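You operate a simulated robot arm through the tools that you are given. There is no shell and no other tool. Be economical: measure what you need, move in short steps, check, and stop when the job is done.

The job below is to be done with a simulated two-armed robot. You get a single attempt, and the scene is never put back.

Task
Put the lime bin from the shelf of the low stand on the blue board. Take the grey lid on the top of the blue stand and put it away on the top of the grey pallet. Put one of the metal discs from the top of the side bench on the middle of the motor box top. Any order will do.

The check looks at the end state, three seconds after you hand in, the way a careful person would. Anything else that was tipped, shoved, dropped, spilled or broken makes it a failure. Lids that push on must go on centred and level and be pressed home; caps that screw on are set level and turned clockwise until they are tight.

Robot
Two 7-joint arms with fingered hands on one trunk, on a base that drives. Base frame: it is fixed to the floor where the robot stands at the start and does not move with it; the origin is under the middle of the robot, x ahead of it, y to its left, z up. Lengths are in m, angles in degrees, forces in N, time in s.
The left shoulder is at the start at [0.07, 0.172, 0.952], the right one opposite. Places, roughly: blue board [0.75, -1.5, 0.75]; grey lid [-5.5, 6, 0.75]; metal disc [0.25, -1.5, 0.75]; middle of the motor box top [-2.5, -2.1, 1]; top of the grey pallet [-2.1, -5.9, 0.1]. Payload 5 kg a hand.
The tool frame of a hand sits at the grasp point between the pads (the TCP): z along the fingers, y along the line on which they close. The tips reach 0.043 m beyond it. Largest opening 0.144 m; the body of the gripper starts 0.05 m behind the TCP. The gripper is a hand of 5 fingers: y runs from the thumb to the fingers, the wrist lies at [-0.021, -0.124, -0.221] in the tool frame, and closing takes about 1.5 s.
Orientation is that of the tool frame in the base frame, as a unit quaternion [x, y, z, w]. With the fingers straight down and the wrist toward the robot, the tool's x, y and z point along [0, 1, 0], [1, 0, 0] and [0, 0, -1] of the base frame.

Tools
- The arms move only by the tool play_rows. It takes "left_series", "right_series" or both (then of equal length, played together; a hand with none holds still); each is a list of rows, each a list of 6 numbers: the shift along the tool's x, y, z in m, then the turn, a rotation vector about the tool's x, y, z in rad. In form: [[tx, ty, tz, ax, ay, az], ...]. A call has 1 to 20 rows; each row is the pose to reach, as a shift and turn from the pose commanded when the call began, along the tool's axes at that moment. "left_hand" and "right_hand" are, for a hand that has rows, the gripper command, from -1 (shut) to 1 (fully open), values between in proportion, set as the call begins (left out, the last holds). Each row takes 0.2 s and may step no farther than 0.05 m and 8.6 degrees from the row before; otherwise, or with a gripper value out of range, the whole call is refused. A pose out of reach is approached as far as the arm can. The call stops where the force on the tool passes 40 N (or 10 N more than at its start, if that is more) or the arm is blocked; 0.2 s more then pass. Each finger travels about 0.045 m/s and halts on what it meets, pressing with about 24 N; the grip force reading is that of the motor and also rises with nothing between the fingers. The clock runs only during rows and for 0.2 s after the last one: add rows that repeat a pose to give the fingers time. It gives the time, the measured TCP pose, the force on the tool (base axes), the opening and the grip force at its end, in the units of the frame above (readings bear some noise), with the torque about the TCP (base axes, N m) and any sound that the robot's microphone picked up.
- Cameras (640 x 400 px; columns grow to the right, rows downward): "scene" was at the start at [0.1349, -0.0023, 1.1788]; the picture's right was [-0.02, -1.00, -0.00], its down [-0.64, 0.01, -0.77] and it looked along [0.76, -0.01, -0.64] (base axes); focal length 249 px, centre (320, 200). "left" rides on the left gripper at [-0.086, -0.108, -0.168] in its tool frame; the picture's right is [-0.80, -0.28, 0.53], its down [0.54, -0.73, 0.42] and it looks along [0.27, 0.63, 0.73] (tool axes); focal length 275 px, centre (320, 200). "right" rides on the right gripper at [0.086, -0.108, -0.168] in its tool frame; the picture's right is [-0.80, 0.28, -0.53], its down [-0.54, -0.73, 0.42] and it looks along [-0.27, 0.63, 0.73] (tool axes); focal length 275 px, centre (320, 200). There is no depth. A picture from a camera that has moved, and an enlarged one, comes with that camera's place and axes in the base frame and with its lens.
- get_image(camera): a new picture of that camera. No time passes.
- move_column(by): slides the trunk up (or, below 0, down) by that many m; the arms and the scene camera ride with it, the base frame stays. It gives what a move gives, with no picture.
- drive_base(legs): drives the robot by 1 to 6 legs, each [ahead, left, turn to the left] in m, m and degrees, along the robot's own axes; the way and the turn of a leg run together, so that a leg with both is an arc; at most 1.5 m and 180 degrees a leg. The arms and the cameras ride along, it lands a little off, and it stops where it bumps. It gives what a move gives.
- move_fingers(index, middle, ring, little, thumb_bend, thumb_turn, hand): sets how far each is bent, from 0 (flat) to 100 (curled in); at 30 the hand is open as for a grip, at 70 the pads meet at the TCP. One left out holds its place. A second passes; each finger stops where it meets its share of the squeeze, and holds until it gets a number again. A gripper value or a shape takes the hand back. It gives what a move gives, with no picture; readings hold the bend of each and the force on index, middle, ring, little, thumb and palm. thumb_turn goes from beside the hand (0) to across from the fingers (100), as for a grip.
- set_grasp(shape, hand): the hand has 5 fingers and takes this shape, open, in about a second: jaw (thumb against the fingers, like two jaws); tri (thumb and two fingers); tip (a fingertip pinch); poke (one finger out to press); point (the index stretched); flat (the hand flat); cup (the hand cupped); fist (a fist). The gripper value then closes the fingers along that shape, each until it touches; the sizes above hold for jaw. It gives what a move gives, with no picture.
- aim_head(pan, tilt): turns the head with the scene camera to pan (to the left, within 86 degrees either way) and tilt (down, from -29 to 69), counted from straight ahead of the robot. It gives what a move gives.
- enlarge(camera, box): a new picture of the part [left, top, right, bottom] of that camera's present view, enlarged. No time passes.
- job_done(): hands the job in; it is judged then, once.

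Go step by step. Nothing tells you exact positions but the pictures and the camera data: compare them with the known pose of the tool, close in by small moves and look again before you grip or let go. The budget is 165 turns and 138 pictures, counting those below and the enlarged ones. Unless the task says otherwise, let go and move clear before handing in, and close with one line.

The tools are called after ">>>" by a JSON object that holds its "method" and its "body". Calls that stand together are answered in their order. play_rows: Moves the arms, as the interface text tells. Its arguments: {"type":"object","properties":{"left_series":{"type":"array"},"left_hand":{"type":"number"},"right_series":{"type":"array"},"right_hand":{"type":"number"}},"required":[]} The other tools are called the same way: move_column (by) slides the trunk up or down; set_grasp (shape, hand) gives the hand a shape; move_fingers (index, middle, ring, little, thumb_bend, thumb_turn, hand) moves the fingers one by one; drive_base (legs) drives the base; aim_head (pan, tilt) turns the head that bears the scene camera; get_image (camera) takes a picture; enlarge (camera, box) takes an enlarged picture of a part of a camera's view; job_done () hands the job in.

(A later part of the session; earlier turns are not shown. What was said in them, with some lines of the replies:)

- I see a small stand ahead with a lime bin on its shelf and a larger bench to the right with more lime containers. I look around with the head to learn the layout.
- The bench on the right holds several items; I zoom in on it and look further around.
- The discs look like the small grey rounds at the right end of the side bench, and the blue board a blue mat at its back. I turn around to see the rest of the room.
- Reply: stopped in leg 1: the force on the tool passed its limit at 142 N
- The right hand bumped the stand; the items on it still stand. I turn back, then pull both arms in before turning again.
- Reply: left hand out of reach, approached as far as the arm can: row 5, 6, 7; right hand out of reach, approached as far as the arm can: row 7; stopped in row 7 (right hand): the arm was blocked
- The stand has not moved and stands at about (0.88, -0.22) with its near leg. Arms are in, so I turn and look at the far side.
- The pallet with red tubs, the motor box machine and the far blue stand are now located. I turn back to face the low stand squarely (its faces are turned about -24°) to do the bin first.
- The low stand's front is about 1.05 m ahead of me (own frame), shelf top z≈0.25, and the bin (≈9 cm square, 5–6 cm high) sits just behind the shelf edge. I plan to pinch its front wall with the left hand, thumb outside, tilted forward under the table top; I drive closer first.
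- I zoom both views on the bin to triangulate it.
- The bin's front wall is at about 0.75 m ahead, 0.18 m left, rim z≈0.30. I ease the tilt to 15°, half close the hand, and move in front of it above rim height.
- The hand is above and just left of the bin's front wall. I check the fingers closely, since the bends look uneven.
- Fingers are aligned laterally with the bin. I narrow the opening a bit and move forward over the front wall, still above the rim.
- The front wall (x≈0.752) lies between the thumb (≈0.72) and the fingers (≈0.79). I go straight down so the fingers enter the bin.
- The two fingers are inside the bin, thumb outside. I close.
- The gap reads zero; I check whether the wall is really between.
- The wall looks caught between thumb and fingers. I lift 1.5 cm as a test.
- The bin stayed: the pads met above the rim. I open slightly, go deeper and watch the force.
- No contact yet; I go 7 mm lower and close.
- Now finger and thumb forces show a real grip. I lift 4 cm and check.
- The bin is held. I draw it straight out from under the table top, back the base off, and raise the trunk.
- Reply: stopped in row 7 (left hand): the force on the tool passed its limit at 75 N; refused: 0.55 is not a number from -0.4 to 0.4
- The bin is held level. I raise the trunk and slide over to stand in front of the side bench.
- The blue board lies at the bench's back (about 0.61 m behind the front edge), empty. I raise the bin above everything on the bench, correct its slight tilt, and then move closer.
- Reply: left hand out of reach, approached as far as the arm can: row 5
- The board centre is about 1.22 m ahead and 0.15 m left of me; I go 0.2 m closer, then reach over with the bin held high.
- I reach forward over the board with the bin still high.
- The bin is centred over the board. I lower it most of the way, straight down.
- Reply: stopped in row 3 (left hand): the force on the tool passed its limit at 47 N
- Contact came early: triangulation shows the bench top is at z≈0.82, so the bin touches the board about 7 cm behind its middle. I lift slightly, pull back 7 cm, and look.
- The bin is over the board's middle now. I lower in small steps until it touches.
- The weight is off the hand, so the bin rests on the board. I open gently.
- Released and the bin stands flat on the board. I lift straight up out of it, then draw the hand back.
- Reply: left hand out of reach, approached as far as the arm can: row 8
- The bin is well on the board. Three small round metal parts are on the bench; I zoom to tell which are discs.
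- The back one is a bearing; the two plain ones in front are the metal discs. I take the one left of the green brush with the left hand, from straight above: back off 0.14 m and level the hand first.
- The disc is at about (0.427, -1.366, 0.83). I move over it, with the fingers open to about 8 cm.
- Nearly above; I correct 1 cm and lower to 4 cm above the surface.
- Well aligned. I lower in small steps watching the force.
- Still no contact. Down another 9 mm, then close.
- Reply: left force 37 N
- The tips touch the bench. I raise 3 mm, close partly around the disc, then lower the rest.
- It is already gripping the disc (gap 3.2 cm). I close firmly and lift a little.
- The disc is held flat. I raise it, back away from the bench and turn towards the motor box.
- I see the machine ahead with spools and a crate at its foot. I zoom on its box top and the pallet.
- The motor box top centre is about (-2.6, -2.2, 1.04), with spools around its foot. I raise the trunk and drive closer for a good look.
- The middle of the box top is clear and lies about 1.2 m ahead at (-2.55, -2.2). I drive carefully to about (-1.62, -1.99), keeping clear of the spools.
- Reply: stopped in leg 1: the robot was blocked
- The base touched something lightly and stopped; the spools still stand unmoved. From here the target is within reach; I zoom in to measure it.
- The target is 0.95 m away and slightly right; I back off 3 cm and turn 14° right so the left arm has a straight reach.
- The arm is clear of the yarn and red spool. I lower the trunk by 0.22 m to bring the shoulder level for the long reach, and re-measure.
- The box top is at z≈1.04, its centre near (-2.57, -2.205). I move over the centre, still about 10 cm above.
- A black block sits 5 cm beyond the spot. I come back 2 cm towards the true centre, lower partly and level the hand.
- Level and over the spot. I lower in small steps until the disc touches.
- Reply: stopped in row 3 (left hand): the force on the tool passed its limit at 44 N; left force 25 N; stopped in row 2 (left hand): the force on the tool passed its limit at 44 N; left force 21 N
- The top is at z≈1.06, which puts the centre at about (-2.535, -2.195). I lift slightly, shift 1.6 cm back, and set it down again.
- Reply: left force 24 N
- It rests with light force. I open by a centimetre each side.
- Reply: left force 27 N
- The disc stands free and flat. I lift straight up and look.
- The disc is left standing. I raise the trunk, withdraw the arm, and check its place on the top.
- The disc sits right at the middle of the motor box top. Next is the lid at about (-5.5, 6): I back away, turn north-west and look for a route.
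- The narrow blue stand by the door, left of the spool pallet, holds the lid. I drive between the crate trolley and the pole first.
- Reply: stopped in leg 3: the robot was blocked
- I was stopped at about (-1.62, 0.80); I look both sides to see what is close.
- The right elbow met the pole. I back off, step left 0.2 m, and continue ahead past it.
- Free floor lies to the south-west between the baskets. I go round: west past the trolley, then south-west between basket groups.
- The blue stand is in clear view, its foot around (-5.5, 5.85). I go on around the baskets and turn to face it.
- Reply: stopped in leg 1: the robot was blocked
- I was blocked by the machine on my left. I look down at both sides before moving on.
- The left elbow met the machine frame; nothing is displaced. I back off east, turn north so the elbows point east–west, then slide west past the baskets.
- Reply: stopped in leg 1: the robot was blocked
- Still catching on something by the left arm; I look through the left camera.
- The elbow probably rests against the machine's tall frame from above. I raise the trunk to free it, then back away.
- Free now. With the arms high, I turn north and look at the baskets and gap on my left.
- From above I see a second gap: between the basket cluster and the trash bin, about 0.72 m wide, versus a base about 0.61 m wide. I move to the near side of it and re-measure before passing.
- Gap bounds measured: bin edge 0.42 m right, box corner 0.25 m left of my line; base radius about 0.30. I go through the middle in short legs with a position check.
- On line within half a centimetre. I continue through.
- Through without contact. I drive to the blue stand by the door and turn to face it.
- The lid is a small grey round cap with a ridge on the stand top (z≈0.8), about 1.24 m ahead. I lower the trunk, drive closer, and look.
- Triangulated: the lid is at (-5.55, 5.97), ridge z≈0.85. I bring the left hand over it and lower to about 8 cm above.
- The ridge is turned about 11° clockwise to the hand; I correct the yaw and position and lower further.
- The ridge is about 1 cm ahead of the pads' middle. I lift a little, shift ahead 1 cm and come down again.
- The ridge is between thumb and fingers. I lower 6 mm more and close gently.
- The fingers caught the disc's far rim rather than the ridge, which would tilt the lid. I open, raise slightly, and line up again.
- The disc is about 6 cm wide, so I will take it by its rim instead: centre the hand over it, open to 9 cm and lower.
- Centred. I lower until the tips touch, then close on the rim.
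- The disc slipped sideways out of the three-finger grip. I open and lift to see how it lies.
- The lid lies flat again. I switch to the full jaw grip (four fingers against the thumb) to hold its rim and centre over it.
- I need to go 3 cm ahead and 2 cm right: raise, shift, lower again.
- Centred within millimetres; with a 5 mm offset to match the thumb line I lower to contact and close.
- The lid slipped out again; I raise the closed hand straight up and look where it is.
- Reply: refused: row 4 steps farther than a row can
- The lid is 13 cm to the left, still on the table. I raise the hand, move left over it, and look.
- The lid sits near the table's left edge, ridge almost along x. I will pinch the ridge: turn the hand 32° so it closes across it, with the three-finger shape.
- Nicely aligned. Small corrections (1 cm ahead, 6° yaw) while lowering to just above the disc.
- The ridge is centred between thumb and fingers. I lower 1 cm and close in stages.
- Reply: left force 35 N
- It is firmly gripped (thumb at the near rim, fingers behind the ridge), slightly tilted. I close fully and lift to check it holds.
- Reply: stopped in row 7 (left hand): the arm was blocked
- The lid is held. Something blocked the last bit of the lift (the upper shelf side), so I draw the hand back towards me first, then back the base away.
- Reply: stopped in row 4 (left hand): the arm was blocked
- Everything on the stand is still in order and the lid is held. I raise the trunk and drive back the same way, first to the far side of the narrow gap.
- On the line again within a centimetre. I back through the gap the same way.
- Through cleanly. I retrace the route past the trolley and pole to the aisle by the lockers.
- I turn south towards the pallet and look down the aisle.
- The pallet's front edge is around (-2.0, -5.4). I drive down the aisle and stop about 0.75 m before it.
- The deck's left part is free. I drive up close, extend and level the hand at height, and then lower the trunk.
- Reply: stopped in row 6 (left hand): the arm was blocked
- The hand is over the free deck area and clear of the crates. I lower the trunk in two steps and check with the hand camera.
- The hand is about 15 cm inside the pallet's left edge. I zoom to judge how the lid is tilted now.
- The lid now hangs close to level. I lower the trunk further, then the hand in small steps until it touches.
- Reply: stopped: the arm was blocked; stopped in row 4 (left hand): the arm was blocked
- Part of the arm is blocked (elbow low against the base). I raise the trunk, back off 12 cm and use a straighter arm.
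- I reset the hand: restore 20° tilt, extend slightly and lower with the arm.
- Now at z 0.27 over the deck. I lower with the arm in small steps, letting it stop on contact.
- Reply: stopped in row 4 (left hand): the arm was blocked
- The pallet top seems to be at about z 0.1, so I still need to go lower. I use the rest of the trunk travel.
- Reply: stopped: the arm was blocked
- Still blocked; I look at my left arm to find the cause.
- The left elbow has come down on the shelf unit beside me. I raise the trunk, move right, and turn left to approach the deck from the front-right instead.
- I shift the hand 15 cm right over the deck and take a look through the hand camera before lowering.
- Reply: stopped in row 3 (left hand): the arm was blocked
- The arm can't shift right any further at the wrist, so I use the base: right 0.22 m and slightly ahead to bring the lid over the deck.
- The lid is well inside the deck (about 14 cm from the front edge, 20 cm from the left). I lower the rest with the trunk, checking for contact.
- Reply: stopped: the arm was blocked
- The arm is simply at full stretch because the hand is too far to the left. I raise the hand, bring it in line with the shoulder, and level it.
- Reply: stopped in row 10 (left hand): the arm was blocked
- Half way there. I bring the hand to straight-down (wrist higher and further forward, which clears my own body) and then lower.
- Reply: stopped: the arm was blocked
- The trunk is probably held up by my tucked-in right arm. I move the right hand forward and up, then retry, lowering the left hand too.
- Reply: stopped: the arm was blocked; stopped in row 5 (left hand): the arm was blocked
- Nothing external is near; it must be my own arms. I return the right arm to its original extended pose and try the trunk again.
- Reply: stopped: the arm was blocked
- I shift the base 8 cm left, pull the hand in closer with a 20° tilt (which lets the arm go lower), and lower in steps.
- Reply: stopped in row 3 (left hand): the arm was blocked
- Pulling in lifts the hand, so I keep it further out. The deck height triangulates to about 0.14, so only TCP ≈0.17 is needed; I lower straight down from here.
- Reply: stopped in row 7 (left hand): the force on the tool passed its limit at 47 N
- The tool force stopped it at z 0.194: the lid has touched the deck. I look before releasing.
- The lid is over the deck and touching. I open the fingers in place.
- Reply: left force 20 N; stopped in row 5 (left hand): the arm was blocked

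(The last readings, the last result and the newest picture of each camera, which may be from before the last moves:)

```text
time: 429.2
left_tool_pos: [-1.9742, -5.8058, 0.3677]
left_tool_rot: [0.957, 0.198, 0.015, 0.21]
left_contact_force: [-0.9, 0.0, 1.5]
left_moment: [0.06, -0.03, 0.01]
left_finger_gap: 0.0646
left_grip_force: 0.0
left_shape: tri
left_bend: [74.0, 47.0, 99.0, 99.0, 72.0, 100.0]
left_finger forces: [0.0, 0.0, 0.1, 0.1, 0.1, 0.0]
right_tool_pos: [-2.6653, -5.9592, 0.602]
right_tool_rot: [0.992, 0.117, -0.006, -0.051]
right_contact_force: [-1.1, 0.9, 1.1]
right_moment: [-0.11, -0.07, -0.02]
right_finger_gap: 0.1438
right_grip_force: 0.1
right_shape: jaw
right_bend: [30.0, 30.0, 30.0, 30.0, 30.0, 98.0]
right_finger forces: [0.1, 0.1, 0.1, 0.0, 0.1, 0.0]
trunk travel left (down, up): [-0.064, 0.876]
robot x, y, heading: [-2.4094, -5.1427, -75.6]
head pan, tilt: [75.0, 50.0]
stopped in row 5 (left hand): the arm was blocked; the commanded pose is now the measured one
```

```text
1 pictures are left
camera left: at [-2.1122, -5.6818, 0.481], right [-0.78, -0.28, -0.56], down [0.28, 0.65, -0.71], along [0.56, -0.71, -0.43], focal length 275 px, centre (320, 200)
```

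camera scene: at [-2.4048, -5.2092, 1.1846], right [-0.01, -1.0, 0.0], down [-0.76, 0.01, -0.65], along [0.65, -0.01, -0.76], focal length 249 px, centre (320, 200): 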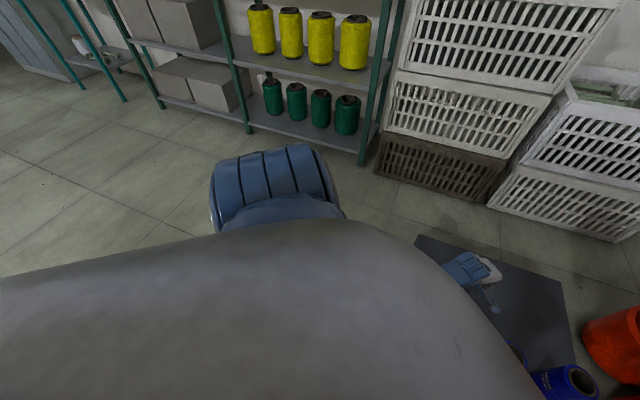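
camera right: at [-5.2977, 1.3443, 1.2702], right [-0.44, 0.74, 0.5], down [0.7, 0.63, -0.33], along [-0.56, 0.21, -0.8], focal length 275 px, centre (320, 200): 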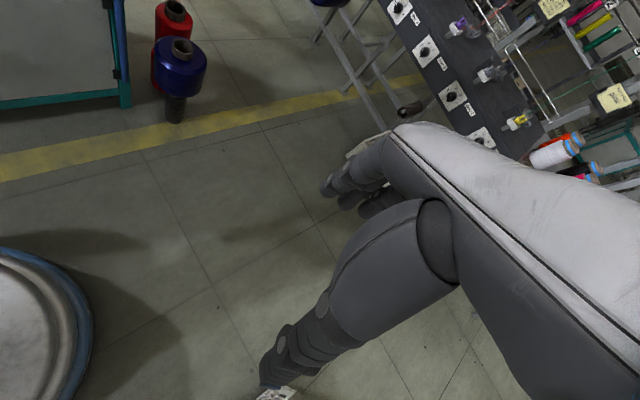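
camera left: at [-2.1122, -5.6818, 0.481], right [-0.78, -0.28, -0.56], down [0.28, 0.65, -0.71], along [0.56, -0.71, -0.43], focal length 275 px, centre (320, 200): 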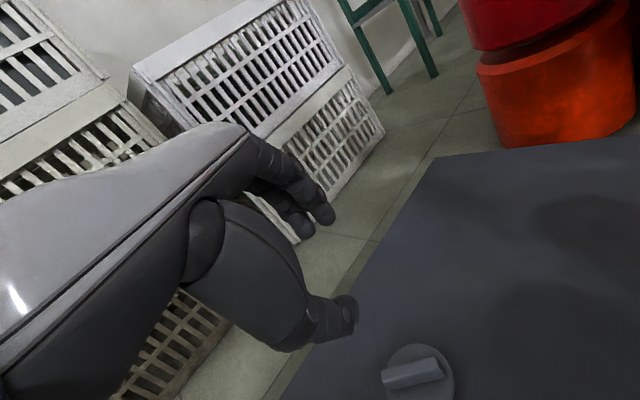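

The lid lies flat, ridge up, on the pallet deck. I raise the trunk and back clear.

>>> {"method": "move_column", "body": {"by": 0.3}}

>>> {"method": "drive_base", "body": {"legs": [[-0.4, 0, 0]]}}

>>> {"method": "aim_head", "body": {"pan": 15, "tilt": 45}}

>>> {"method": "get_image", "body": {"camera": "scene"}}

```text
time: 432.2
left_tool_pos: [-1.973, -5.8019, 0.6448]
left_tool_rot: [0.959, 0.199, 0.01, 0.201]
left_contact_force: [0.1, -1.1, -0.1]
left_moment: [0.02, 0.02, 0.03]
left_finger_gap: 0.0647
left_grip_force: 0.0
left_shape: tri
left_bend: [74.0, 47.0, 99.0, 99.0, 72.0, 100.0]
left_finger forces: [0.1, 0.0, 0.1, 0.1, 0.0, 0.0]
right_tool_pos: [-2.66, -5.9629, 0.8883]
right_tool_rot: [0.992, 0.117, -0.009, -0.055]
right_contact_force: [0.4, -0.4, -0.1]
right_moment: [0.0, 0.03, 0.0]
right_finger_gap: 0.1441
right_grip_force: 0.1
right_shape: jaw
right_bend: [30.0, 30.0, 30.0, 30.0, 30.0, 98.0]
right_finger forces: [0.0, 0.1, 0.0, 0.0, 0.1, 0.0]
trunk travel left (down, up): [-0.364, 0.576]
robot x, y, heading: [-2.4082, -5.1421, -75.5]
head pan, tilt: [75.0, 50.0]
```

```text
time: 434.7
left_tool_pos: [-2.0709, -5.4194, 0.6445]
left_tool_rot: [0.959, 0.198, 0.01, 0.202]
left_contact_force: [-0.4, 0.0, 0.2]
left_moment: [0.02, -0.03, 0.02]
left_finger_gap: 0.0646
left_grip_force: 0.0
left_shape: tri
left_bend: [74.0, 47.0, 99.0, 99.0, 72.0, 100.0]
left_finger forces: [0.0, 0.0, 0.0, 0.0, 0.1, 0.1]
right_tool_pos: [-2.7588, -5.5788, 0.888]
right_tool_rot: [0.992, 0.117, -0.009, -0.054]
right_contact_force: [0.9, 0.0, 0.0]
right_moment: [0.0, 0.02, 0.01]
right_finger_gap: 0.1437
right_grip_force: 0.1
right_shape: jaw
right_bend: [30.0, 30.0, 30.0, 30.0, 30.0, 98.0]
right_finger forces: [0.0, 0.0, 0.0, 0.0, 0.1, 0.1]
trunk travel left (down, up): [-0.364, 0.576]
robot x, y, heading: [-2.5065, -4.756, -75.8]
head pan, tilt: [75.0, 50.0]
```

```text
time: 436.0
left_tool_pos: [-2.0704, -5.4181, 0.6454]
left_tool_rot: [0.959, 0.198, 0.01, 0.202]
left_contact_force: [1.0, -0.3, -1.0]
left_moment: [0.01, -0.02, 0.03]
left_finger_gap: 0.0645
left_grip_force: 0.0
left_shape: tri
left_bend: [74.0, 47.0, 99.0, 99.0, 72.0, 100.0]
left_finger forces: [0.0, 0.1, 0.0, 0.0, 0.0, 0.0]
right_tool_pos: [-2.7582, -5.5771, 0.8882]
right_tool_rot: [0.992, 0.116, -0.009, -0.055]
right_contact_force: [-0.5, -0.4, -0.3]
right_moment: [0.01, 0.0, -0.01]
right_finger_gap: 0.1437
right_grip_force: 0.1
right_shape: jaw
right_bend: [30.0, 30.0, 30.0, 30.0, 30.0, 98.0]
right_finger forces: [0.1, 0.1, 0.0, 0.0, 0.1, 0.1]
trunk travel left (down, up): [-0.364, 0.576]
robot x, y, heading: [-2.5067, -4.7559, -76.0]
head pan, tilt: [15.0, 45.0]
```

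```text
0 pictures are left
camera scene: at [-2.4542, -4.8785, 1.4857], right [-0.87, -0.49, 0.0], down [-0.35, 0.62, -0.71], along [0.35, -0.62, -0.71], focal length 249 px, centre (320, 200)
```

scene: 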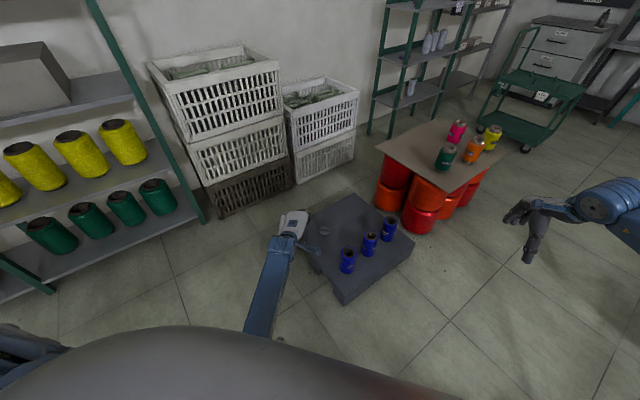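

The lid rests on the pallet deck, the blue spools and everything around it still stand, and the bin and the disc were seen in place earlier. I hand in.

>>> {"method": "job_done", "body": {}}

```text
The job is handed in.
```

All three items are placed: the lime bin is on the blue board, a metal disc is in the middle of the motor box top, and the grey lid lies flat, ridge up, on the grey pallet. I bumped the low stand, a pole and a machine frame along the way; nothing looked tipped or moved in the pictures I took afterwards.
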